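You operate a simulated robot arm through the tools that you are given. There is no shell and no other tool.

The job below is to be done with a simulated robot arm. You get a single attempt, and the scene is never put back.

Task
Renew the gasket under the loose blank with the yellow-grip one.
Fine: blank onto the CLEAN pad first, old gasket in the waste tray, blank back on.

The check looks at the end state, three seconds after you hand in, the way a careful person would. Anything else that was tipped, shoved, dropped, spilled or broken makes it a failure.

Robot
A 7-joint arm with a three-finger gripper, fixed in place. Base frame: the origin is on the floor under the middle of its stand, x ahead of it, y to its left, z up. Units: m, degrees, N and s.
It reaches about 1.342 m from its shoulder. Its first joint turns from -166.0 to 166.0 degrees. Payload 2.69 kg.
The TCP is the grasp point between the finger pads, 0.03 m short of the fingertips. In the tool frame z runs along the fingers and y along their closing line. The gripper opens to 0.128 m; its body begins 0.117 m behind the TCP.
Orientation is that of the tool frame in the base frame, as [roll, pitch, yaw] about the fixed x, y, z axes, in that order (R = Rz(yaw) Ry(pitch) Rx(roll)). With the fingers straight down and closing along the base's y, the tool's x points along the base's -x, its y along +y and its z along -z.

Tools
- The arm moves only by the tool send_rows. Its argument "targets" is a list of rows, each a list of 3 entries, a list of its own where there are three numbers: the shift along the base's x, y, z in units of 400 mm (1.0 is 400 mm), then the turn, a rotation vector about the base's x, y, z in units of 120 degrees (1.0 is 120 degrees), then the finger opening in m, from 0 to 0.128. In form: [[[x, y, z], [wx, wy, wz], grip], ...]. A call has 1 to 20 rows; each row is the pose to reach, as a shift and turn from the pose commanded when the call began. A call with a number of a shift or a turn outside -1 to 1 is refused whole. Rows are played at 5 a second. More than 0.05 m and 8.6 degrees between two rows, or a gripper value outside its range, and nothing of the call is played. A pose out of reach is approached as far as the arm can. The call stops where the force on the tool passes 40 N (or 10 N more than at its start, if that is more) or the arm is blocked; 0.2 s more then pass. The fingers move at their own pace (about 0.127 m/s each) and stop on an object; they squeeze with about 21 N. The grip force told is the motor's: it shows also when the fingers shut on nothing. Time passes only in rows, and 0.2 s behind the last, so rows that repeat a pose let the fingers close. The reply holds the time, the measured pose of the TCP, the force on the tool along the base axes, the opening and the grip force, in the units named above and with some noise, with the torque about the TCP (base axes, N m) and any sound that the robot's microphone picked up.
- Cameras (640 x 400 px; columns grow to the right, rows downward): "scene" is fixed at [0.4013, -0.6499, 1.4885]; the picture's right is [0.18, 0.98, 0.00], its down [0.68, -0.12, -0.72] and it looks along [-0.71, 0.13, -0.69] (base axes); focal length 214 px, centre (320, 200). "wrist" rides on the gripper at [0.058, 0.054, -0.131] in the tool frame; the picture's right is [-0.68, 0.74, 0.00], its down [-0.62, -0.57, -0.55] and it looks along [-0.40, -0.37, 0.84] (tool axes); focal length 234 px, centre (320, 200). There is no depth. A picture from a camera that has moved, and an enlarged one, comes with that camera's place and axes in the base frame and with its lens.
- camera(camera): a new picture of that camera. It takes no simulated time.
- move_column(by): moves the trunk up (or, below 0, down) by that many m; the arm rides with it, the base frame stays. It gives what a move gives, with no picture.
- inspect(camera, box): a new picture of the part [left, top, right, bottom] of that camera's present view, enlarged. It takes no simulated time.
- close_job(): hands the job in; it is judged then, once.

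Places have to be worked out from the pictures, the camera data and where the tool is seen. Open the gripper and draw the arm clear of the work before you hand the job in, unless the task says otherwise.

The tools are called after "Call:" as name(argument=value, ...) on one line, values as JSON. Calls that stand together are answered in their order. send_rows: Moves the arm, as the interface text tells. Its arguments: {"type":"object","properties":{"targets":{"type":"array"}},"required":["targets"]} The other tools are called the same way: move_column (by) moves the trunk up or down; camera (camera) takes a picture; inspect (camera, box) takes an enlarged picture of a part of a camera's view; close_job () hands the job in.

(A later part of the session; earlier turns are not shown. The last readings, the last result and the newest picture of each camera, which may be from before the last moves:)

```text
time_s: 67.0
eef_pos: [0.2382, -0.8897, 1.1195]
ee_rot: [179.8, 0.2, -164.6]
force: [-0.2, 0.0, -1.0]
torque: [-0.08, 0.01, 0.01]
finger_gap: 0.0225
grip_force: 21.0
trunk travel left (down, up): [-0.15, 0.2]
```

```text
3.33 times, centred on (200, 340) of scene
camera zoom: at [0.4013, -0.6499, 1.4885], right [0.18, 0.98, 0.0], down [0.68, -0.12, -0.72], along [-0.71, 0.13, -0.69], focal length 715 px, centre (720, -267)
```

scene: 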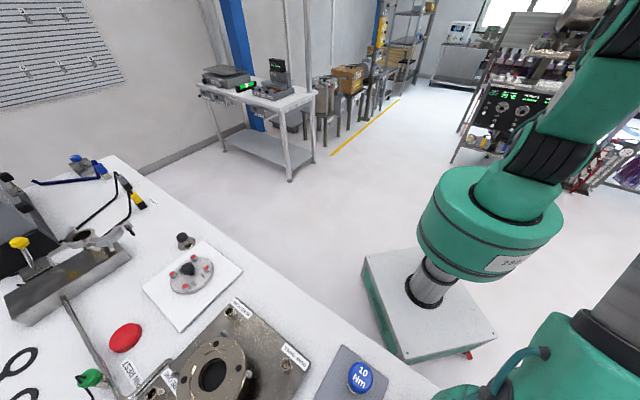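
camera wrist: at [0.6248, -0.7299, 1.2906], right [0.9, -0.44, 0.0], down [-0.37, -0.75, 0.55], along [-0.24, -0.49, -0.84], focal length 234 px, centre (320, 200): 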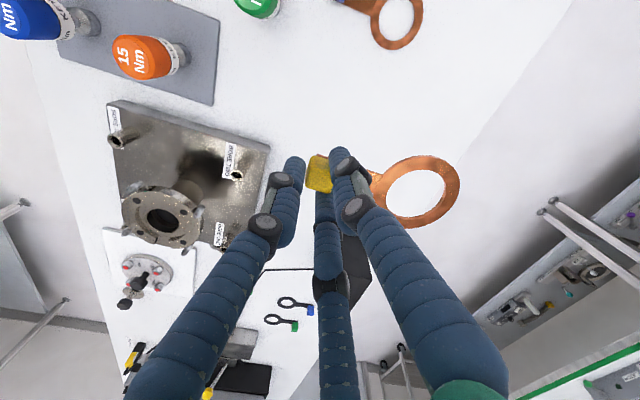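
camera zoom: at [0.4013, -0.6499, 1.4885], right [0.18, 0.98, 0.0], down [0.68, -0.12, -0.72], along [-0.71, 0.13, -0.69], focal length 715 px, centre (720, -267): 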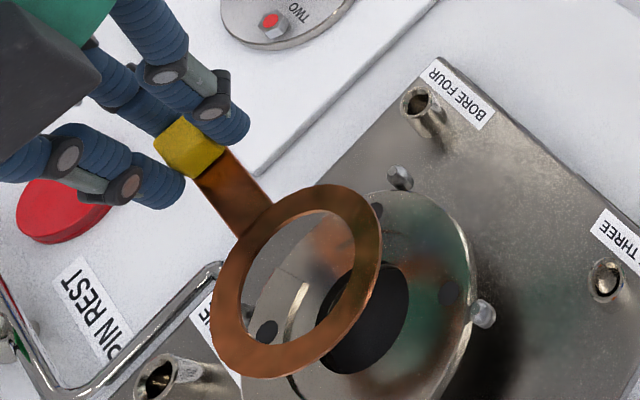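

Hovering over the flange. I go to the same height where I photographed the old gasket after lifting (z≈1.089), so flange features can be compared pixel for pixel.

Call:
send_rows(targets=[[[0.002, 0.004, -0.03], [0, 0, 0], 0.01], [[0.003, 0.006, -0.06], [0, 0, 0], 0.01], [[0.003, 0.006, -0.075], [0, 0, 0], 0.01], [[0.003, 0.006, -0.075], [0, 0, 0], 0.01], [[0.003, 0.006, -0.075], [0, 0, 0], 0.01]])

Call:
inspect(camera="wrist", box=[240, 90, 460, 250])

Call:
inspect(camera="scene", box=[120, 280, 280, 400])

```text
time_s: 68.2
eef_pos: [0.2396, -0.8859, 1.0913]
ee_rot: [179.7, 0.2, -164.6]
force: [0.9, 0.6, -1.8]
torque: [-0.05, 0.02, 0.02]
finger_gap: 0.0222
grip_force: 20.6
trunk travel left (down, up): [-0.15, 0.2]
```

```text
2.50 times, centred on (350, 170) of wrist
camera zoom: at [0.1676, -0.8503, 1.2226], right [0.46, 0.89, 0.0], down [0.74, -0.38, 0.55], along [0.49, -0.25, -0.84], focal length 585 px, centre (245, 275)
```

zoom: 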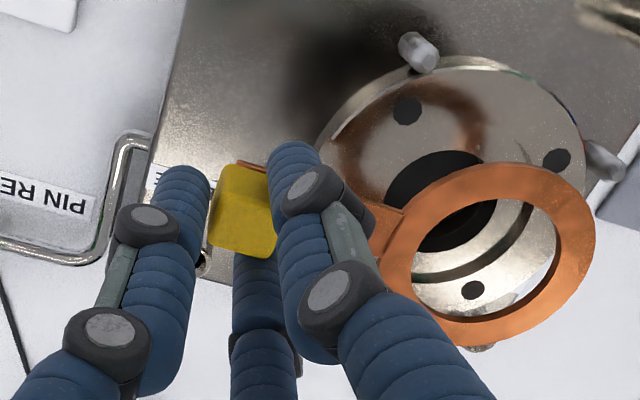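

```text
3.33 times, centred on (200, 340) of scene
camera zoom: at [0.4013, -0.6499, 1.4885], right [0.18, 0.98, 0.0], down [0.68, -0.12, -0.72], along [-0.71, 0.13, -0.69], focal length 715 px, centre (720, -267)
```

zoom: 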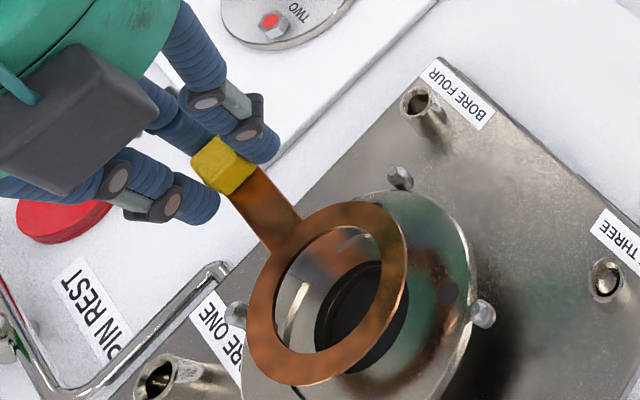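

Comparing flange features and ring outlines in both views, the new ring is about 1.5 mm off in x and 0.9° turned relative to the old one's pose. I correct that and go down to about 1 cm above the recess.

Call:
send_rows(targets=[[[0.0008, -0.001, -0.02], [0, 0, -0.004], 0.01], [[0.0015, -0.002, -0.045], [0, 0, -0.0075], 0.01], [[0.0015, -0.002, -0.07], [0, 0, -0.0075], 0.01], [[0.0015, -0.002, -0.085], [0, 0, -0.0075], 0.01], [[0.0015, -0.002, -0.085], [0, 0, -0.0075], 0.01]])

Call:
inspect(camera="wrist", box=[300, 90, 460, 230])

Call:
inspect(camera="scene", box=[150, 310, 270, 400])

```text
time_s: 69.4
eef_pos: [0.24, -0.8861, 1.0579]
ee_rot: [179.8, 0.3, -165.6]
force: [0.5, -0.1, -1.9]
torque: [-0.04, 0.02, -0.03]
finger_gap: 0.0222
grip_force: 21.1
trunk travel left (down, up): [-0.15, 0.2]
```

```text
2.86 times, centred on (380, 160) of wrist
camera zoom: at [0.1688, -0.8484, 1.1888], right [0.47, 0.88, 0.0], down [0.74, -0.4, 0.55], along [0.49, -0.26, -0.84], focal length 669 px, centre (149, 314)
```

zoom: 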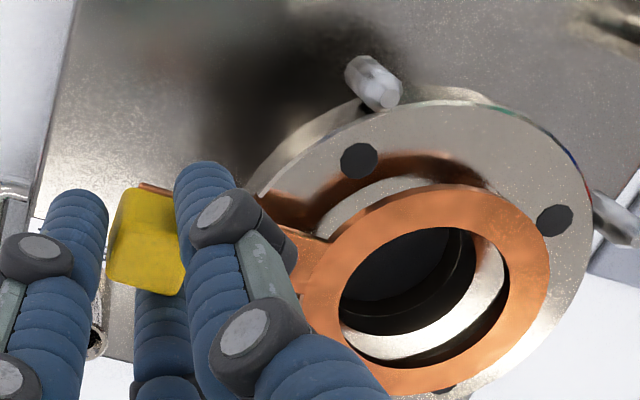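

```text
4.44 times, centred on (210, 355) of scene
camera zoom: at [0.4013, -0.6499, 1.4885], right [0.18, 0.98, 0.0], down [0.68, -0.12, -0.72], along [-0.71, 0.13, -0.69], focal length 953 px, centre (809, -489)
```

zoom: 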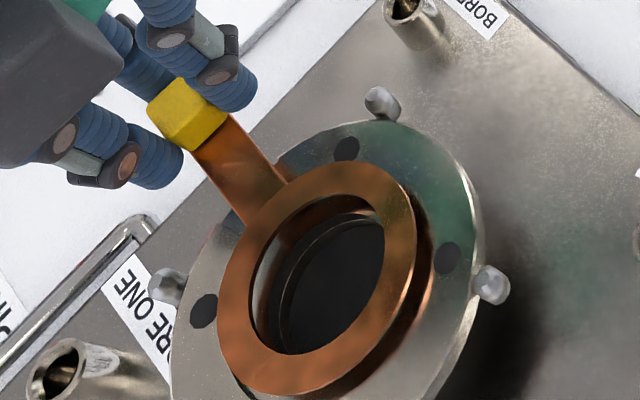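

Visually the ring is nearly concentric with the recess. I lower another ~9 mm, staying just above the flange face, and measure the offset more closely.

Call:
send_rows(targets=[[[0, 0, -0.01], [0, 0, 0], 0.01], [[0, 0, -0.02], [0, 0, 0], 0.01], [[0, 0, -0.024], [0, 0, 0], 0.01], [[0, 0, -0.024], [0, 0, 0], 0.01]])

Call:
inspect(camera="wrist", box=[340, 120, 480, 240])

Call:
inspect(camera="scene", box=[170, 330, 260, 400])

Call:
inspect(camera="wrist", box=[240, 110, 440, 250])

```text
time_s: 70.4
eef_pos: [0.2394, -0.8866, 1.0482]
ee_rot: [179.8, 0.2, -165.5]
force: [-0.6, 0.1, -1.0]
torque: [-0.05, 0.03, 0.01]
finger_gap: 0.0222
grip_force: 21.2
trunk travel left (down, up): [-0.15, 0.2]
```

```text
3.33 times, centred on (410, 180) of wrist
camera zoom: at [0.1689, -0.8492, 1.179], right [0.47, 0.88, 0.0], down [0.74, -0.4, 0.55], along [0.49, -0.26, -0.84], focal length 781 px, centre (20, 267)
```

zoom: 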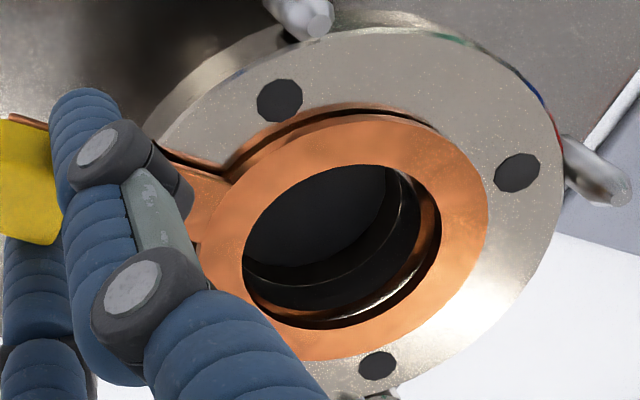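

```text
5.71 times, centred on (215, 365) of scene
camera zoom: at [0.4013, -0.6499, 1.4885], right [0.18, 0.98, 0.0], down [0.68, -0.12, -0.72], along [-0.71, 0.13, -0.69], focal length 1226 px, centre (920, -743)
```

zoom: 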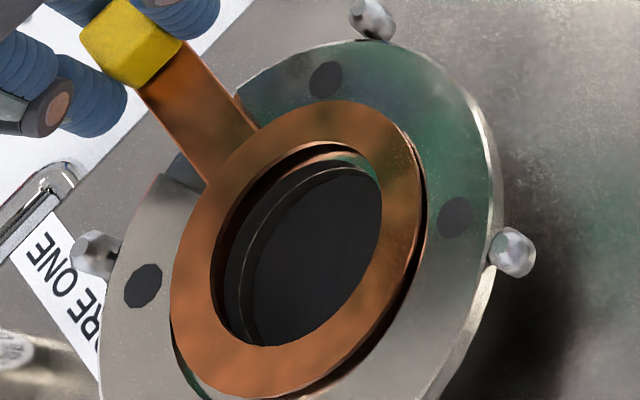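

```text
2.86 times, centred on (340, 180) of wrist
camera zoom: at [0.1689, -0.8492, 1.179], right [0.47, 0.88, 0.0], down [0.74, -0.4, 0.55], along [0.49, -0.26, -0.84], focal length 669 px, centre (263, 257)
```

zoom: 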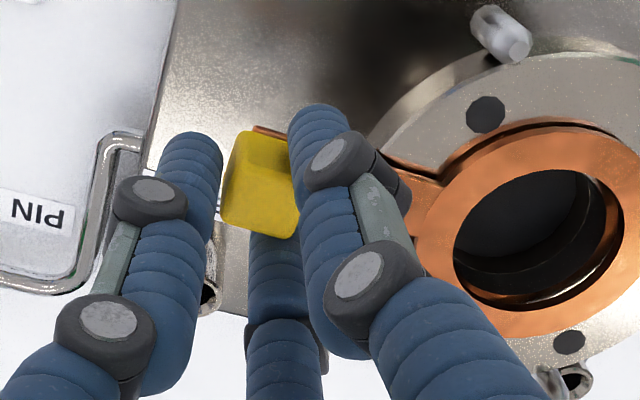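

The ring is slightly off toward (-x, +y): scene and wrist estimates average about (1.3, 1.6) mm. I shift by that, lower 3 mm and look again.

Call:
send_rows(targets=[[[0.0018, -0.002, 0], [0, 0, 0], 0.01], [[0.0034, -0.0042, 0], [0, 0, 0], 0.01], [[0.0034, -0.0042, -0.004], [0, 0, 0], 0.01], [[0.0034, -0.0042, -0.0075], [0, 0, 0], 0.01], [[0.0034, -0.0042, -0.0075], [0, 0, 0], 0.01]])

Call:
inspect(camera="wrist", box=[340, 120, 480, 240])

Call:
inspect(camera="scene", box=[170, 330, 260, 400])

```text
time_s: 71.6
eef_pos: [0.2413, -0.8887, 1.045]
ee_rot: [179.9, 0.2, -165.5]
force: [0.8, 0.0, -0.8]
torque: [-0.05, 0.02, 0.01]
finger_gap: 0.022
grip_force: 21.0
trunk travel left (down, up): [-0.15, 0.2]
```

```text
3.33 times, centred on (410, 180) of wrist
camera zoom: at [0.1708, -0.8509, 1.1761], right [0.47, 0.88, 0.0], down [0.74, -0.4, 0.55], along [0.49, -0.26, -0.84], focal length 781 px, centre (20, 267)
```

zoom: 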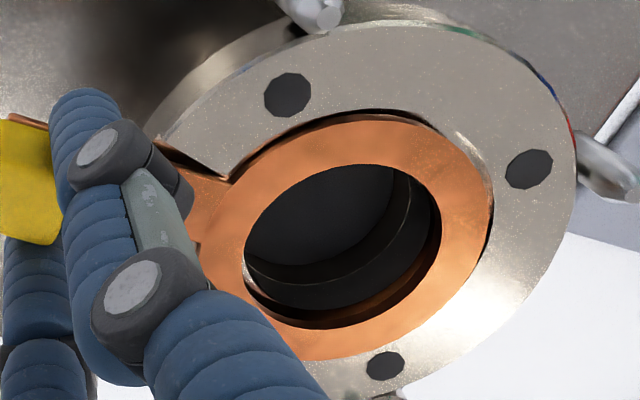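

```text
5.71 times, centred on (215, 365) of scene
camera zoom: at [0.4013, -0.6499, 1.4885], right [0.18, 0.98, 0.0], down [0.68, -0.12, -0.72], along [-0.71, 0.13, -0.69], focal length 1226 px, centre (920, -743)
```

zoom: 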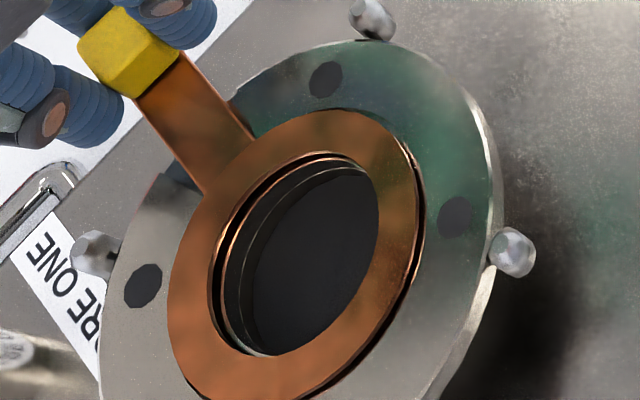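

Very close now; remaining offset is about half a millimetre in y. I nudge +0.5 mm and lower the last ~4 mm slowly, watching the force.

Call:
send_rows(targets=[[[0, 0.0012, -0.0025], [0, 0, 0], 0.01], [[0, 0.0012, -0.005], [0, 0, 0], 0.01], [[0, 0.0012, -0.0075], [0, 0, 0], 0.01], [[0, 0.0012, -0.0075], [0, 0, 0], 0.01]])

Call:
inspect(camera="wrist", box=[340, 120, 480, 240])

Call:
inspect(camera="scene", box=[170, 330, 260, 400])

```text
time_s: 72.6
eef_pos: [0.2419, -0.888, 1.0417]
ee_rot: [179.8, 0.2, -165.6]
force: [0.4, -0.1, -0.4]
torque: [0.01, 0.08, 0.02]
finger_gap: 0.022
grip_force: 21.1
trunk travel left (down, up): [-0.15, 0.2]
```

```text
3.33 times, centred on (410, 180) of wrist
camera zoom: at [0.1709, -0.8504, 1.1733], right [0.47, 0.88, 0.0], down [0.74, -0.4, 0.55], along [0.49, -0.26, -0.84], focal length 781 px, centre (20, 267)
```

zoom: 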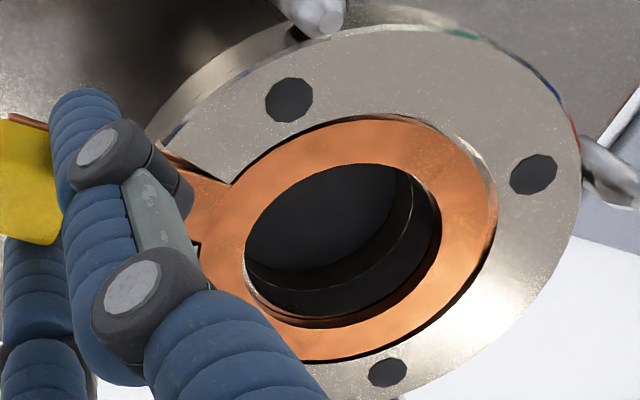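

```text
5.71 times, centred on (215, 365) of scene
camera zoom: at [0.4013, -0.6499, 1.4885], right [0.18, 0.98, 0.0], down [0.68, -0.12, -0.72], along [-0.71, 0.13, -0.69], focal length 1226 px, centre (920, -743)
```

zoom: 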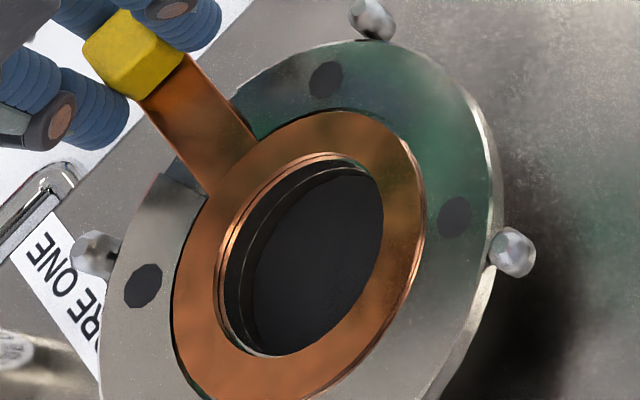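

The ring outline now matches the old seated gasket's pixels (left 189.3, right 233.2, top 349.4). I lower in half-millimetre steps to seat it.

Call:
send_rows(targets=[[[0, 0, -0.0015], [0, 0, 0], 0.01], [[0, 0, -0.003], [0, 0, 0], 0.01], [[0, 0, -0.0045], [0, 0, 0], 0.01], [[0, 0, -0.0045], [0, 0, 0], 0.01]])

Call:
inspect(camera="wrist", box=[340, 120, 480, 240])

Call:
inspect(camera="scene", box=[170, 330, 260, 400])

```text
time_s: 73.6
eef_pos: [0.2418, -0.888, 1.0415]
ee_rot: [179.8, 0.3, -165.5]
force: [-0.4, 0.8, 1.8]
torque: [0.29, -0.26, 0.04]
finger_gap: 0.022
grip_force: 21.4
trunk travel left (down, up): [-0.15, 0.2]
```

```text
3.33 times, centred on (410, 180) of wrist
camera zoom: at [0.1709, -0.8503, 1.1726], right [0.47, 0.88, 0.0], down [0.74, -0.4, 0.55], along [0.49, -0.26, -0.84], focal length 781 px, centre (20, 267)
```

zoom: 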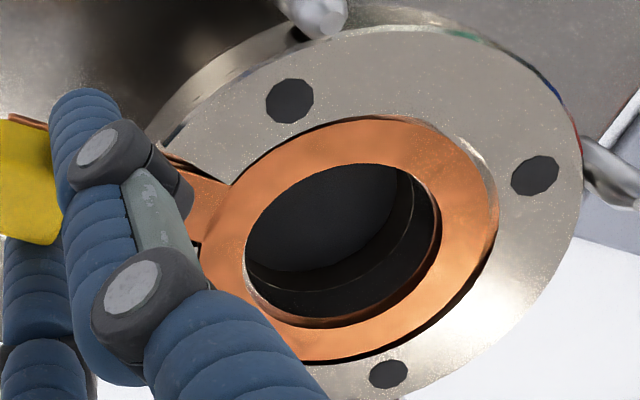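

```text
5.71 times, centred on (215, 365) of scene
camera zoom: at [0.4013, -0.6499, 1.4885], right [0.18, 0.98, 0.0], down [0.68, -0.12, -0.72], along [-0.71, 0.13, -0.69], focal length 1226 px, centre (920, -743)
```

zoom: 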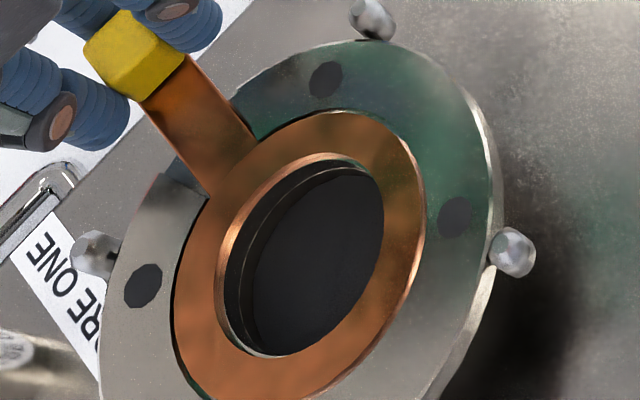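

Light contact (about 3 N) at the far side of the ring. I add the (+0.5, -0.3) mm trim the gaps suggest and press down one more millimetre gently.

Call:
send_rows(targets=[[[0.0012, -0.0007, 0], [0, 0, 0], 0.01], [[0.0012, -0.0007, -0.0013], [0, 0, 0], 0.01], [[0.0012, -0.0007, -0.0025], [0, 0, 0], 0.01], [[0.0012, -0.0007, -0.0025], [0, 0, 0], 0.01]])

Call:
inspect(camera="wrist", box=[340, 120, 480, 240])

Call:
inspect(camera="scene", box=[180, 340, 250, 400])

```text
time_s: 74.6
eef_pos: [0.2424, -0.8883, 1.0413]
ee_rot: [-180.0, 0.2, -165.4]
force: [5.2, 0.8, 11.2]
torque: [0.42, -0.54, -0.07]
finger_gap: 0.0221
grip_force: 20.6
trunk travel left (down, up): [-0.15, 0.2]
```

```text
3.33 times, centred on (410, 180) of wrist
camera zoom: at [0.171, -0.8504, 1.1723], right [0.47, 0.88, 0.0], down [0.74, -0.39, 0.55], along [0.49, -0.26, -0.83], focal length 781 px, centre (20, 267)
```

zoom: 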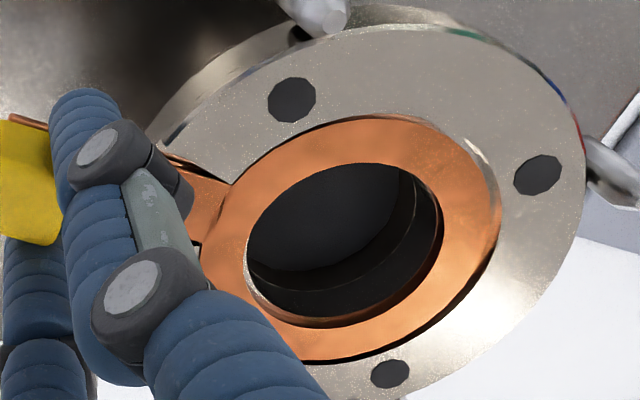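

```text
6.67 times, centred on (215, 370) of scene
camera zoom: at [0.4013, -0.6499, 1.4885], right [0.18, 0.98, 0.0], down [0.68, -0.12, -0.72], along [-0.71, 0.13, -0.69], focal length 1430 px, centre (1020, -933)
```

zoom: 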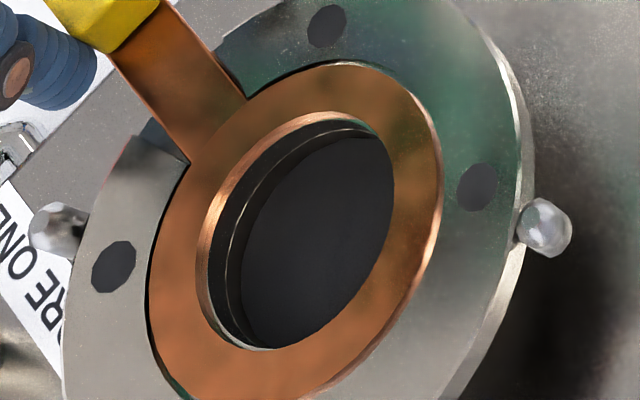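

The height (TCP 1.0413, with this gasket held ~2 mm lower than the old one) matches the old seated position, and 11 N of support has built up near the ring, so it is bearing on its seat. I ease off 0.8 mm and check force and pictures before letting go.

Call:
send_rows(targets=[[[0.0005, 0, 0.001], [0, 0, 0], 0.01], [[0.001, 0, 0.002], [0, 0, 0], 0.01], [[0.001, 0, 0.002], [0, 0, 0], 0.01]])

Call:
inspect(camera="wrist", box=[380, 140, 470, 240])

Call:
inspect(camera="scene", box=[205, 350, 245, 390])

```text
time_s: 75.4
eef_pos: [0.2416, -0.8863, 1.0418]
ee_rot: [180.0, 0.2, -165.7]
force: [2.1, -5.5, 13.0]
torque: [0.17, -0.4, -0.1]
finger_gap: 0.022
grip_force: 20.9
trunk travel left (down, up): [-0.15, 0.2]
```

```text
4.00 times, centred on (425, 190) of wrist
camera zoom: at [0.1708, -0.8503, 1.1723], right [0.47, 0.88, 0.0], down [0.74, -0.4, 0.55], along [0.49, -0.26, -0.84], focal length 937 px, centre (-100, 240)
```

zoom: 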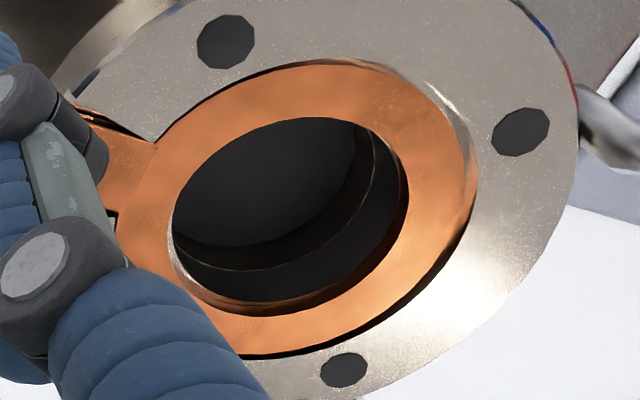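

```text
10.00 times, centred on (225, 370) of scene
camera zoom: at [0.4013, -0.6499, 1.4885], right [0.18, 0.98, 0.0], down [0.68, -0.12, -0.72], along [-0.71, 0.13, -0.69], focal length 2145 px, centre (1270, -1500)
```

zoom: 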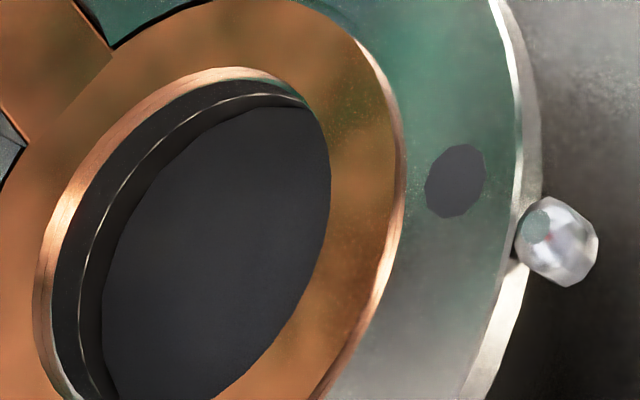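

The recess edge is visible as a fine gap all round the ring, so it sits inside the recess, and the support height is as expected. I take off the remaining push with another 1.6 mm, then look at the force.

Call:
send_rows(targets=[[[0, 0, 0.002], [0, 0, 0], 0.01], [[0, 0, 0.004], [0, 0, 0], 0.01], [[0, 0, 0.004], [0, 0, 0], 0.01]])

```text
time_s: 76.2
eef_pos: [0.2415, -0.8891, 1.0414]
ee_rot: [179.8, 0.1, -165.6]
force: [0.8, -1.3, 1.4]
torque: [-0.05, -0.06, 0.0]
finger_gap: 0.0223
grip_force: 21.4
trunk travel left (down, up): [-0.15, 0.2]
```

Load is almost zero now. I open the fingers gently to 50 mm and rise straight up.

Call:
send_rows(targets=[[[0, 0, 0], [0, 0, 0], 0.024], [[0, 0, 0], [0, 0, 0], 0.03], [[0, 0, 0], [0, 0, 0], 0.04], [[0, 0, 0], [0, 0, 0], 0.05], [[0, 0, 0], [0, 0, 0], 0.05], [[0, 0, 0.02], [0, 0, 0], 0.05], [[0, 0, 0.06], [0, 0, 0], 0.05], [[0, 0, 0.12], [0, 0, 0], 0.05], [[0, 0, 0.19], [0, 0, 0], 0.07], [[0, 0, 0.225], [0, 0, 0], 0.1], [[0, 0, 0.225], [0, 0, 0], 0.128], [[0, 0, 0.225], [0, 0, 0], 0.128]])

Call:
camera(camera="wrist")

Call:
inspect(camera="wrist", box=[230, 60, 430, 220])

Call:
inspect(camera="scene", box=[160, 320, 280, 400])

```text
time_s: 78.8
eef_pos: [0.2405, -0.8879, 1.1321]
ee_rot: [179.8, 0.1, -165.5]
force: [-0.1, -0.1, 0.4]
torque: [0.02, -0.02, 0.01]
finger_gap: 0.1282
grip_force: 0.0
trunk travel left (down, up): [-0.15, 0.2]
```

```text
taken
camera wrist: at [0.1704, -0.8511, 1.2631], right [0.47, 0.88, 0.0], down [0.74, -0.4, 0.55], along [0.49, -0.26, -0.84], focal length 234 px, centre (320, 200)
```

wrist: 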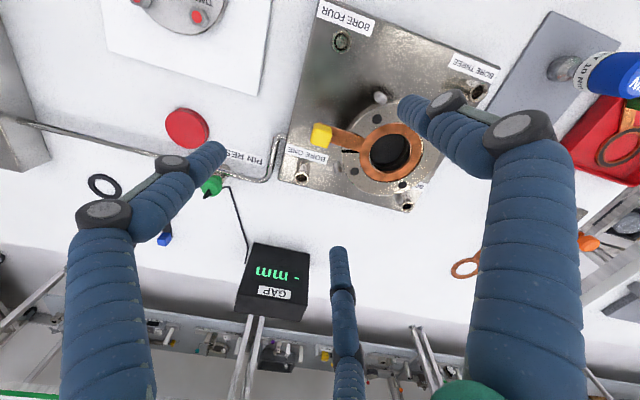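

```text
2.50 times, centred on (330, 140) of wrist
camera zoom: at [0.1704, -0.8511, 1.2631], right [0.47, 0.88, 0.0], down [0.74, -0.4, 0.55], along [0.49, -0.26, -0.84], focal length 585 px, centre (295, 350)
```

zoom: 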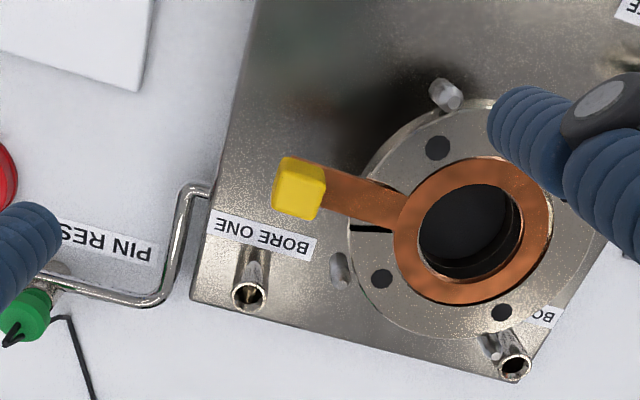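

```text
5.00 times, centred on (220, 360) of scene
camera zoom: at [0.4013, -0.6499, 1.4885], right [0.18, 0.98, 0.0], down [0.68, -0.12, -0.72], along [-0.71, 0.13, -0.69], focal length 1072 px, centre (820, -600)
```

zoom: 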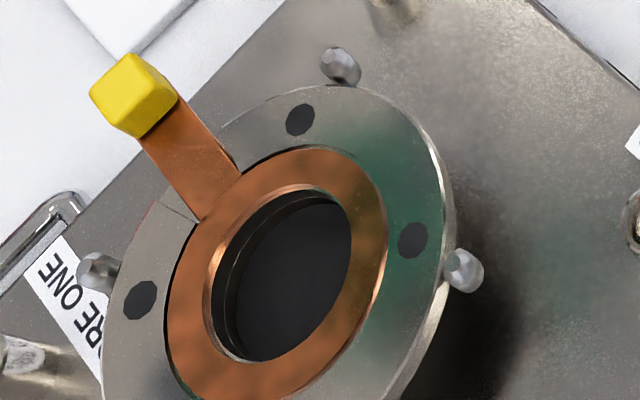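

The yellow gasket lies in place almost exactly as the old one did (outline within 1 px in the scene view). To be sure it is flat in the recess, I take a low-angle look with the wrist camera tilted 32°.

Call:
send_rows(targets=[[[-0.037, 0.059, 0], [-0.0209, -0.0392, 0], 0.128], [[-0.074, 0.118, 0], [-0.0419, -0.0784, 0], 0.128], [[-0.11, 0.177, -0.02], [-0.0628, -0.1176, 0], 0.128], [[-0.147, 0.237, -0.055], [-0.0837, -0.1568, 0], 0.128], [[-0.184, 0.296, -0.09], [-0.1047, -0.196, 0], 0.128], [[-0.221, 0.355, -0.125], [-0.1256, -0.2352, 0], 0.128], [[-0.221, 0.355, -0.125], [-0.1256, -0.2352, 0], 0.128]])

Call:
camera(camera="wrist")

Call:
inspect(camera="wrist", box=[250, 140, 390, 250])

```text
time_s: 80.4
eef_pos: [0.1546, -0.7447, 1.0808]
ee_rot: [-157.3, 23.2, -160.8]
force: [-0.4, 0.2, 0.9]
torque: [-0.04, -0.03, -0.03]
finger_gap: 0.1281
grip_force: 0.2
trunk travel left (down, up): [-0.15, 0.2]
```

```text
taken
camera wrist: at [0.0327, -0.6796, 1.1495], right [0.47, 0.88, 0.0], down [0.37, -0.2, 0.91], along [0.8, -0.43, -0.42], focal length 234 px, centre (320, 200)
```

wrist: 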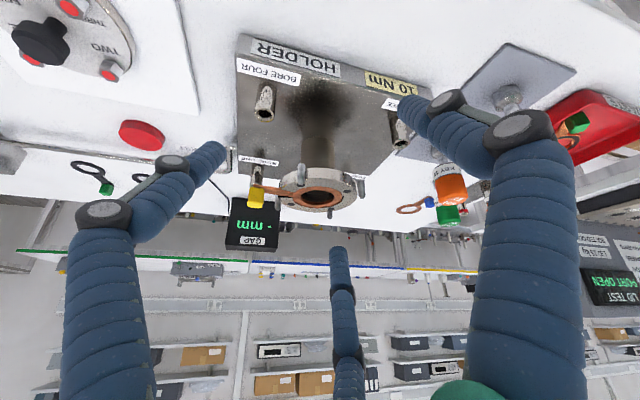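

```text
3.64 times, centred on (320, 195) of wrist
camera zoom: at [0.0327, -0.6796, 1.1495], right [0.47, 0.88, 0.0], down [0.37, -0.2, 0.91], along [0.8, -0.43, -0.42], focal length 852 px, centre (320, 218)
```

zoom: 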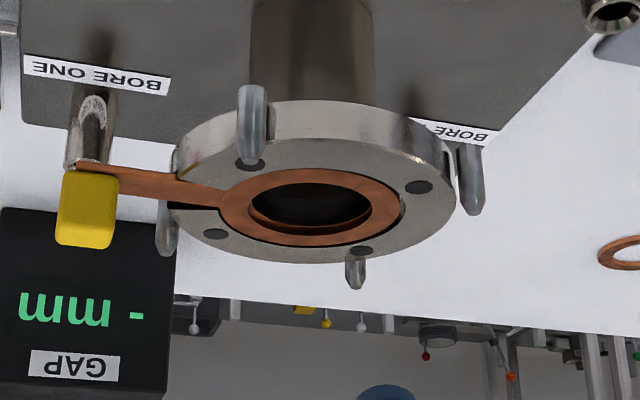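

Call:
inspect(camera="wrist", box=[275, 175, 365, 220])

```text
7.11 times, centred on (320, 198) of wrist
camera zoom: at [0.0327, -0.6796, 1.1495], right [0.47, 0.88, 0.0], down [0.37, -0.2, 0.91], along [0.8, -0.43, -0.42], focal length 1665 px, centre (320, 218)
```

zoom: 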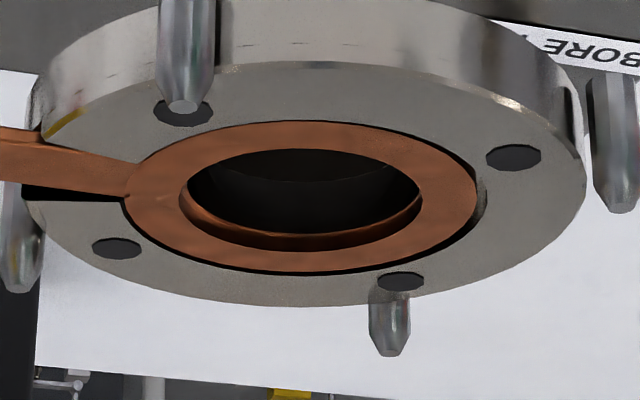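

The low view shows the yellow gasket flat inside the recess with its strip in the slot. Now I go back for the blank: first untilt and rise, moving toward the pad.

Call:
send_rows(targets=[[[-0.01, -0.005, 0.033], [0.0209, 0.0392, 0], 0.128], [[-0.035, -0.03, 0.066], [0.0419, 0.0784, 0], 0.128], [[-0.06, -0.06, 0.1], [0.0628, 0.1176, 0], 0.128], [[-0.09, -0.09, 0.133], [0.0837, 0.1568, 0], 0.128], [[-0.115, -0.115, 0.166], [0.1047, 0.196, 0], 0.128], [[-0.1365, -0.138, 0.198], [0.1256, 0.2352, 0], 0.128], [[-0.1365, -0.138, 0.198], [0.1256, 0.2352, 0], 0.128]])

```text
time_s: 82.0
eef_pos: [0.1007, -0.8004, 1.1623]
ee_rot: [179.8, 0.1, -165.7]
force: [-0.1, -0.1, 0.2]
torque: [0.03, -0.01, 0.0]
finger_gap: 0.1281
grip_force: 0.0
trunk travel left (down, up): [-0.15, 0.2]
```

Straight down again. Now over the blank on the pad, turning back to yaw 135.3° as at release, and stopping at z≈1.03 to check.

Call:
send_rows(targets=[[[-0.02, -0.05, 0], [0, 0, -0.06], 0.128], [[-0.042, -0.102, 0], [0, 0, -0.122], 0.128], [[-0.064, -0.155, -0.03], [0, 0, -0.184], 0.128], [[-0.086, -0.208, -0.08], [0, 0, -0.246], 0.128], [[-0.108, -0.262, -0.13], [0, 0, -0.308], 0.128], [[-0.13, -0.315, -0.19], [0, 0, -0.37], 0.128], [[-0.15, -0.365, -0.25], [0, 0, -0.432], 0.128], [[-0.168, -0.407, -0.31], [0, 0, -0.4917], 0.128], [[-0.168, -0.407, -0.33], [0, 0, -0.4917], 0.128], [[-0.168, -0.407, -0.33], [0, 0, -0.4917], 0.128]])

Call:
camera(camera="wrist")

Call:
inspect(camera="wrist", box=[220, 80, 420, 240])

```text
time_s: 84.2
eef_pos: [0.0316, -0.9616, 1.0302]
ee_rot: [179.8, 0.2, 135.4]
force: [0.5, -0.2, -0.5]
torque: [-0.02, 0.0, -0.01]
finger_gap: 0.1279
grip_force: 0.0
trunk travel left (down, up): [-0.15, 0.2]
```

```text
taken
camera wrist: at [0.0271, -0.8824, 1.1619], right [1.0, 0.05, 0.0], down [0.04, -0.83, 0.55], along [0.03, -0.55, -0.84], focal length 234 px, centre (320, 200)
```

wrist: 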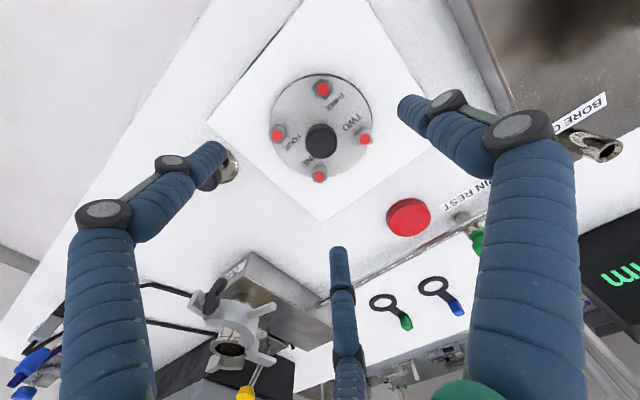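

```text
2.50 times, centred on (320, 160) of wrist
camera zoom: at [0.0271, -0.8824, 1.1619], right [1.0, 0.05, 0.0], down [0.04, -0.83, 0.55], along [0.03, -0.55, -0.84], focal length 585 px, centre (320, 300)
```

zoom: 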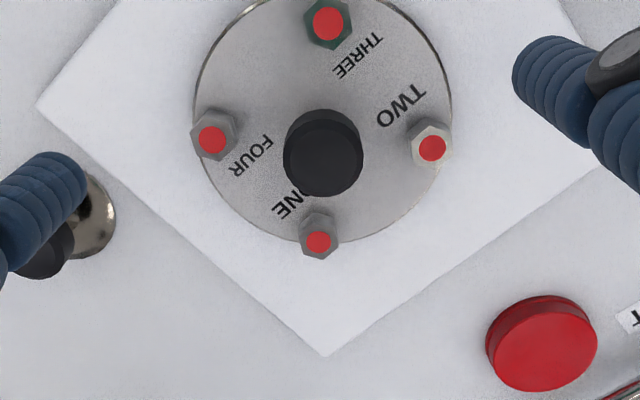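

The blank is where I left it, knob at about (0.033, -0.963). I descend as before: tips just above the bolt heads, narrow to 45 mm, then the last 5 mm and close.

Call:
send_rows(targets=[[[0.0035, -0.004, -0.05], [0, 0, 0], 0.128], [[0.0035, -0.004, -0.11], [0, 0, 0], 0.128], [[0.0035, -0.004, -0.16], [0, 0, 0], 0.128], [[0.0035, -0.004, -0.195], [0, 0, 0], 0.128], [[0.0035, -0.004, -0.21], [0, 0, 0], 0.128], [[0.0035, -0.004, -0.21], [0, 0, 0], 0.09], [[0.0035, -0.004, -0.21], [0, 0, 0], 0.06], [[0.0035, -0.004, -0.21], [0, 0, 0], 0.044], [[0.0035, -0.004, -0.21], [0, 0, 0], 0.044]])

Call:
inspect(camera="wrist", box=[200, 80, 440, 260])

```text
time_s: 86.2
eef_pos: [0.0322, -0.9659, 0.9501]
ee_rot: [-180.0, 0.4, 135.4]
force: [-11.1, -5.8, 29.2]
torque: [-0.27, 1.12, 0.08]
finger_gap: 0.0498
grip_force: 4.8
trunk travel left (down, up): [-0.15, 0.2]
```

```text
2.22 times, centred on (320, 170) of wrist
camera zoom: at [0.0284, -0.8857, 1.0811], right [1.0, 0.05, 0.0], down [0.04, -0.83, 0.55], along [0.03, -0.55, -0.83], focal length 520 px, centre (320, 267)
```

zoom: 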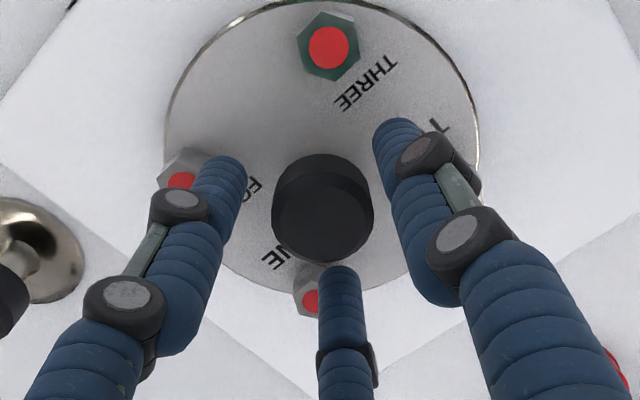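

The left fingertip has landed on bolt head FOUR (29 N up, contact point matches it), so the heads are a few millimetres higher here than I assumed. I rise about 10 mm at once and then re-check.

Call:
send_rows(targets=[[[0, 0, 0.01], [0, 0, 0], 0.05], [[0, 0, 0.02], [0, 0, 0], 0.05], [[0, 0, 0.026], [0, 0, 0], 0.05], [[0, 0, 0.026], [0, 0, 0], 0.05]])

Call:
inspect(camera="wrist", box=[200, 80, 440, 260])

Call:
inspect(camera="scene", box=[130, 220, 260, 340])

```text
time_s: 87.2
eef_pos: [0.033, -0.9629, 0.9538]
ee_rot: [179.7, 0.0, 135.4]
force: [0.2, -0.6, 0.9]
torque: [0.01, 0.0, -0.01]
finger_gap: 0.0503
grip_force: 0.2
trunk travel left (down, up): [-0.15, 0.2]
```

```text
2.22 times, centred on (320, 170) of wrist
camera zoom: at [0.0285, -0.8843, 1.0855], right [1.0, 0.05, 0.0], down [0.04, -0.84, 0.55], along [0.03, -0.55, -0.84], focal length 520 px, centre (320, 267)
```

zoom: 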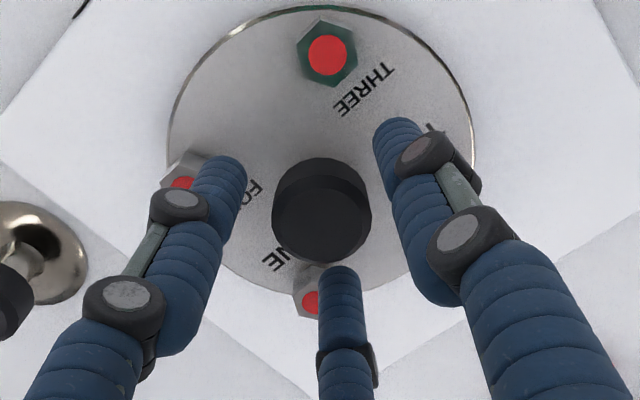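

```text
3.33 times, centred on (195, 280) of scene
camera zoom: at [0.4013, -0.6499, 1.4885], right [0.18, 0.98, 0.0], down [0.68, -0.12, -0.72], along [-0.71, 0.13, -0.69], focal length 715 px, centre (737, -67)
```

zoom: 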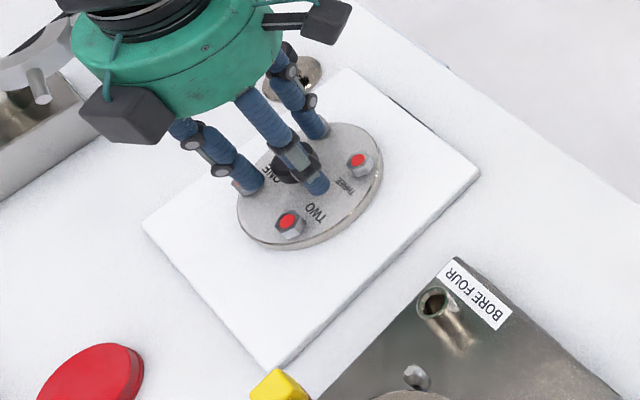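

Clear again and the blank is undisturbed. I close to 40 mm at this height, so the fingers are inside the bolt ring, then lower 10 mm and close on the knob.

Call:
send_rows(targets=[[[0, 0, 0], [0, 0, 0], 0.044], [[0, 0, 0], [0, 0, 0], 0.04], [[0, 0, 0], [0, 0, 0], 0.04], [[0, 0, -0.007], [0, 0, 0], 0.04], [[0, 0, -0.014], [0, 0, 0], 0.04], [[0, 0, -0.021], [0, 0, 0], 0.04], [[0, 0, -0.026], [0, 0, 0], 0.04], [[0, 0, -0.026], [0, 0, 0], 0.04]])

Call:
inspect(camera="wrist", box=[200, 80, 440, 260])

```text
time_s: 89.0
eef_pos: [0.0335, -0.964, 0.9447]
ee_rot: [179.8, 0.3, 135.3]
force: [-1.0, -0.1, -0.6]
torque: [0.03, -0.01, -0.01]
finger_gap: 0.0399
grip_force: 0.0
trunk travel left (down, up): [-0.15, 0.2]
```

```text
2.22 times, centred on (320, 170) of wrist
camera zoom: at [0.0279, -0.8852, 1.0762], right [1.0, 0.05, 0.0], down [0.04, -0.84, 0.55], along [0.03, -0.55, -0.84], focal length 520 px, centre (320, 267)
```

zoom: 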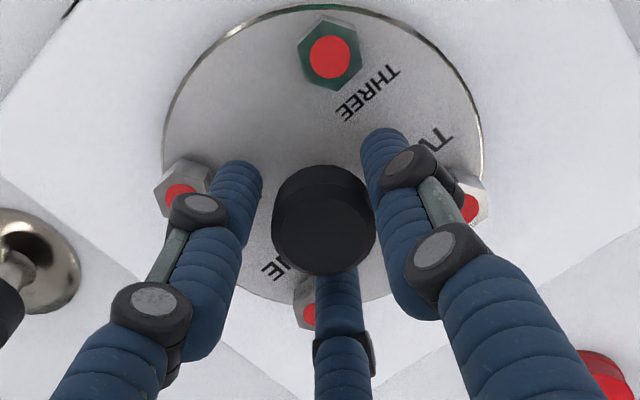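

No contact; fingers are well inside the bolt ring. I close on the knob.

Call:
send_rows(targets=[[[0, 0, 0], [0, 0, 0], 0.034], [[0, 0, 0], [0, 0, 0], 0.028], [[0, 0, 0], [0, 0, 0], 0.02], [[0, 0, 0], [0, 0, 0], 0.02], [[0, 0, 0], [0, 0, 0], 0.02]])

Call:
inspect(camera="wrist", box=[200, 80, 440, 260])

```text
time_s: 90.2
eef_pos: [0.0337, -0.9658, 0.9455]
ee_rot: [179.8, 0.1, 135.4]
force: [-1.1, 4.0, -0.2]
torque: [0.15, 0.06, 0.02]
finger_gap: 0.031
grip_force: 20.8
trunk travel left (down, up): [-0.15, 0.2]
```

```text
2.22 times, centred on (320, 170) of wrist
camera zoom: at [0.0278, -0.8849, 1.0761], right [1.0, 0.05, 0.0], down [0.04, -0.84, 0.55], along [0.03, -0.55, -0.84], focal length 520 px, centre (320, 267)
```

zoom: 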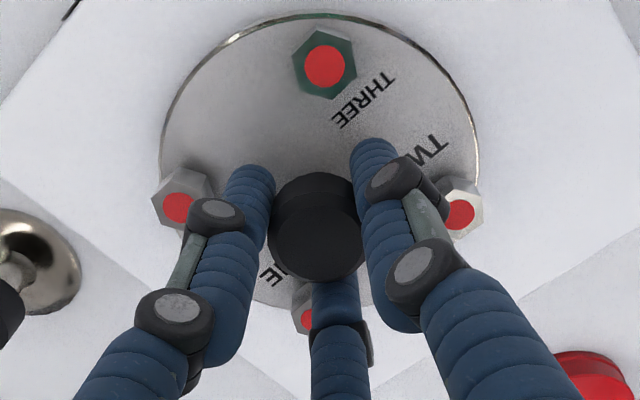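

Gripped at 31 mm. I lift it slowly off the pad up to z≈1.20.

Call:
send_rows(targets=[[[0, 0.002, 0.006], [0, 0, 0], 0.02], [[0, 0.002, 0.015], [0, 0, 0], 0.02], [[0, 0.002, 0.03], [0, 0, 0], 0.02], [[0, 0.002, 0.06], [0, 0, 0], 0.02], [[0, 0.002, 0.11], [0, 0, 0], 0.02], [[0, 0.002, 0.17], [0, 0, 0], 0.02], [[0, 0.002, 0.24], [0, 0, 0], 0.02], [[0, 0.002, 0.31], [0, 0, 0], 0.02], [[0, 0.002, 0.38], [0, 0, 0], 0.02], [[0, 0.002, 0.45], [0, 0, 0], 0.02], [[0, 0.002, 0.52], [0, 0, 0], 0.02], [[0, 0.002, 0.58], [0, 0, 0], 0.02], [[0, 0.002, 0.62], [0, 0, 0], 0.02], [[0, 0.002, 0.637], [0, 0, 0], 0.02], [[0, 0.002, 0.637], [0, 0, 0], 0.02]])

Call:
camera(camera="wrist")

Call:
camera(camera="scene")

```text
time_s: 93.4
eef_pos: [0.0344, -0.9654, 1.1997]
ee_rot: [179.8, 0.1, 135.3]
force: [-0.1, -0.2, -11.1]
torque: [-0.01, 0.01, 0.0]
finger_gap: 0.031
grip_force: 20.8
trunk travel left (down, up): [-0.15, 0.2]
```

```text
taken
camera wrist: at [0.0288, -0.8855, 1.3306], right [1.0, 0.05, 0.0], down [0.04, -0.84, 0.55], along [0.03, -0.55, -0.84], focal length 234 px, centre (320, 200)
```

wrist: 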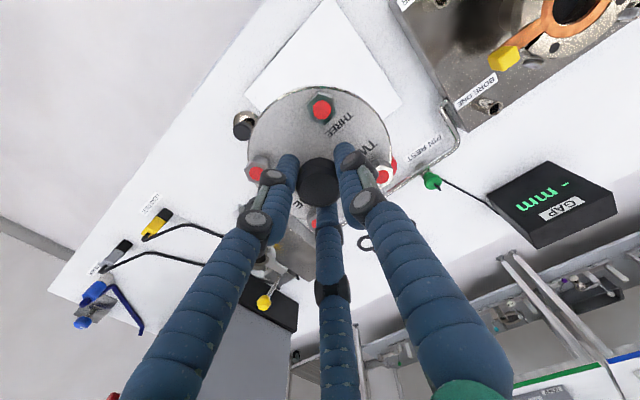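

```text
taken
```

scene: 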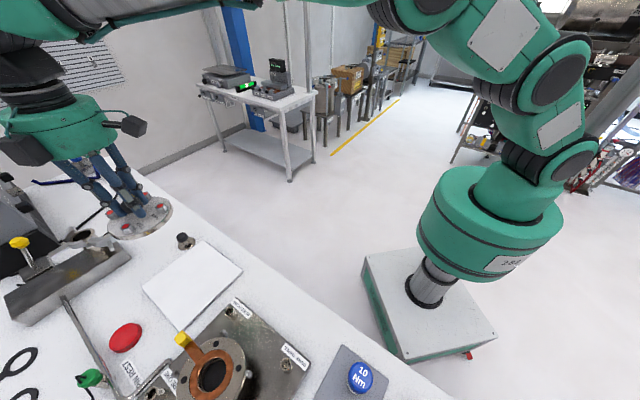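

The blank hangs securely (11 N). Comparing bolt positions, it has turned about +1.4° in the grip, so I carry it back over the flange with a -1.4° yaw correction, staying at z≈1.20.

Call:
send_rows(targets=[[[0.025, 0.013, 0], [0, 0, 0], 0.02], [[0.08, 0.041, 0], [0, 0, 0], 0.02], [[0.145, 0.075, 0], [0, 0, 0], 0.02], [[0.21, 0.108, 0], [0, 0, 0], 0.02], [[0.275, 0.142, 0], [0, 0, 0], 0.02], [[0.34, 0.175, 0], [0, 0, 0], 0.02], [[0.405, 0.209, 0], [0, 0, 0], 0.02], [[0.47, 0.242, 0], [0, 0, 0], 0.02], [[0.535, 0.276, 0], [0, 0, -0.004], 0.02], [[0.59, 0.304, 0], [0, 0, -0.008], 0.02], [[0.64, 0.33, 0], [0, 0, -0.0117], 0.02], [[0.6735, 0.347, 0], [0, 0, -0.0117], 0.02], [[0.6735, 0.347, 0], [0, 0, -0.0117], 0.02]])

Call:
camera(camera="wrist")

Call:
inspect(camera="scene", box=[120, 260, 300, 400])

```text
time_s: 96.2
eef_pos: [0.3015, -0.8284, 1.2004]
ee_rot: [179.8, 0.0, 133.9]
force: [-0.9, 0.4, -11.5]
torque: [0.01, -0.03, 0.01]
finger_gap: 0.0311
grip_force: 21.1
trunk travel left (down, up): [-0.15, 0.2]
```

```text
taken
camera wrist: at [0.2988, -0.7479, 1.3316], right [1.0, 0.03, 0.0], down [0.02, -0.84, 0.55], along [0.02, -0.55, -0.84], focal length 234 px, centre (320, 200)
```

wrist: 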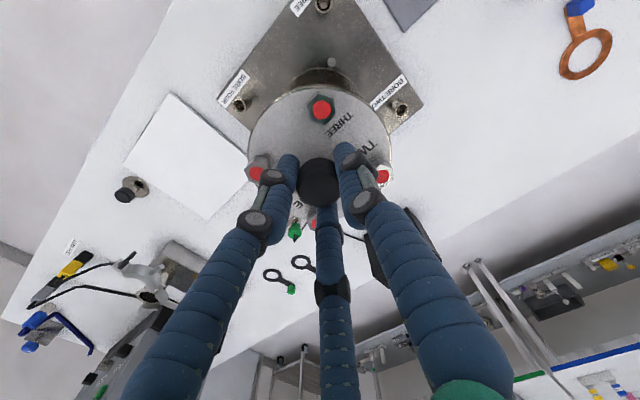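

```text
2.86 times, centred on (210, 330) of scene
camera zoom: at [0.4013, -0.6499, 1.4885], right [0.18, 0.98, 0.0], down [0.68, -0.12, -0.72], along [-0.71, 0.13, -0.69], focal length 613 px, centre (634, -171)
```

zoom: 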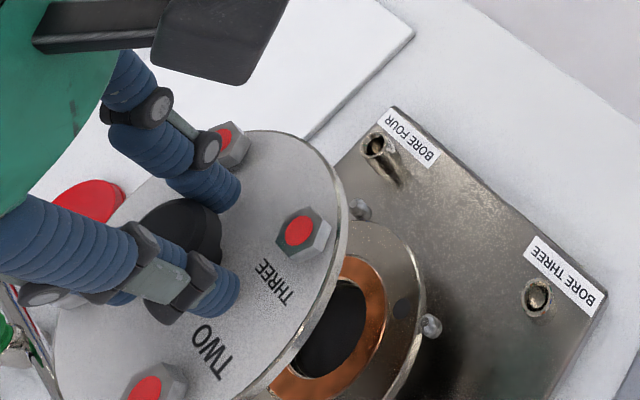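

Above the flange. I trim (+2.3, +1.7) mm to match the original grip position (0.3038, -0.8267) and lower to z≈1.09, blank still above the guide posts.

Call:
send_rows(targets=[[[0.003, 0.002, -0.04], [0, 0, 0], 0.02], [[0.006, 0.004, -0.1], [0, 0, 0], 0.02], [[0.006, 0.004, -0.16], [0, 0, 0], 0.02], [[0.006, 0.004, -0.21], [0, 0, 0], 0.02], [[0.006, 0.004, -0.25], [0, 0, 0], 0.02], [[0.006, 0.004, -0.27], [0, 0, 0], 0.02], [[0.006, 0.004, -0.27], [0, 0, 0], 0.02], [[0.006, 0.004, -0.27], [0, 0, 0], 0.02]])

Call:
inspect(camera="wrist", box=[200, 50, 440, 260])

Call:
inspect(camera="scene", box=[140, 300, 300, 400])

```text
time_s: 98.0
eef_pos: [0.3043, -0.8245, 1.0925]
ee_rot: [179.8, 0.1, 134.1]
force: [0.0, 0.8, -11.8]
torque: [-0.01, 0.04, 0.0]
finger_gap: 0.0311
grip_force: 20.9
trunk travel left (down, up): [-0.15, 0.2]
```

```text
1.90 times, centred on (320, 155) of wrist
camera zoom: at [0.3028, -0.7453, 1.2237], right [1.0, 0.03, 0.0], down [0.02, -0.84, 0.55], along [0.02, -0.55, -0.84], focal length 446 px, centre (320, 286)
```

zoom: 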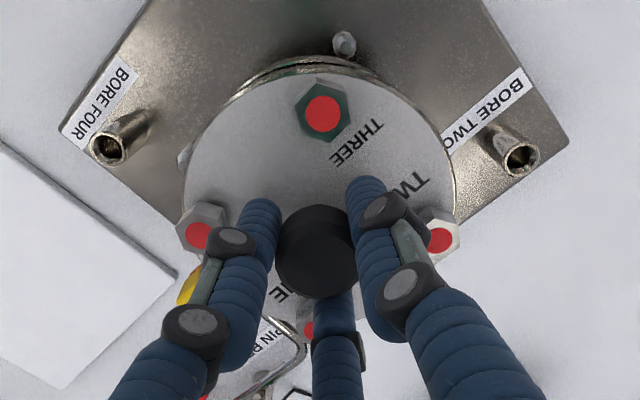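

```text
4.00 times, centred on (220, 350) of scene
camera zoom: at [0.4013, -0.6499, 1.4885], right [0.18, 0.98, 0.0], down [0.68, -0.12, -0.72], along [-0.71, 0.13, -0.69], focal length 858 px, centre (720, -400)
```

zoom: 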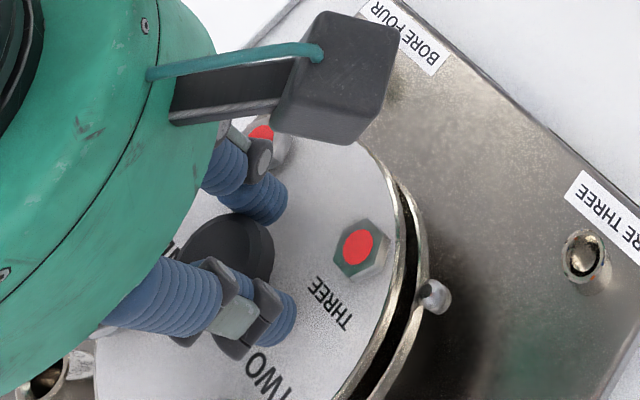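

Scene comparison and the readings agree I'm about (0.6, 1.8) mm too far in +x, +y. I correct that and lower to just above the guide-post tips.

Call:
send_rows(targets=[[[-0.0015, -0.0045, 0], [0, 0, 0], 0.02], [[-0.0015, -0.0045, -0.015], [0, 0, 0], 0.02], [[-0.0015, -0.0045, -0.03], [0, 0, 0], 0.02], [[-0.0015, -0.0045, -0.038], [0, 0, 0], 0.02], [[-0.0015, -0.0045, -0.038], [0, 0, 0], 0.02]])

Call:
inspect(camera="wrist", box=[230, 60, 410, 180])

Call:
inspect(camera="scene", box=[140, 300, 300, 400])

```text
time_s: 99.2
eef_pos: [0.3038, -0.8249, 1.0753]
ee_rot: [179.8, 0.1, 134.1]
force: [0.6, 0.2, -10.8]
torque: [0.02, 0.01, 0.0]
finger_gap: 0.0312
grip_force: 21.4
trunk travel left (down, up): [-0.15, 0.2]
```

```text
3.33 times, centred on (320, 120) of wrist
camera zoom: at [0.3022, -0.7462, 1.2075], right [1.0, 0.03, 0.0], down [0.02, -0.84, 0.55], along [0.02, -0.55, -0.84], focal length 781 px, centre (320, 467)
```

zoom: 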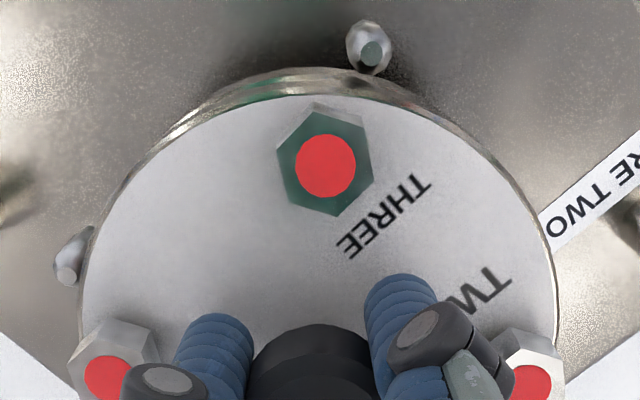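

```text
4.00 times, centred on (220, 350) of scene
camera zoom: at [0.4013, -0.6499, 1.4885], right [0.18, 0.98, 0.0], down [0.68, -0.12, -0.72], along [-0.71, 0.13, -0.69], focal length 858 px, centre (720, -400)
```

zoom: 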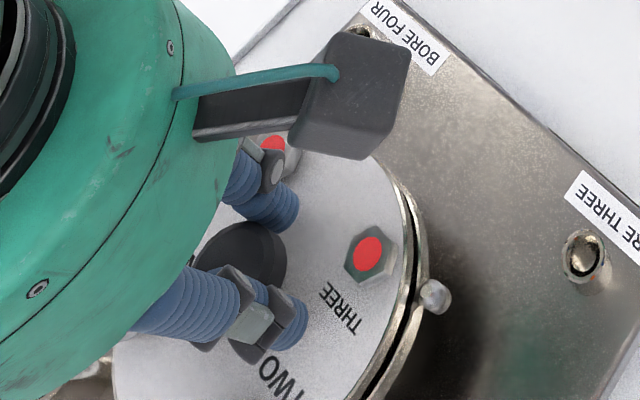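

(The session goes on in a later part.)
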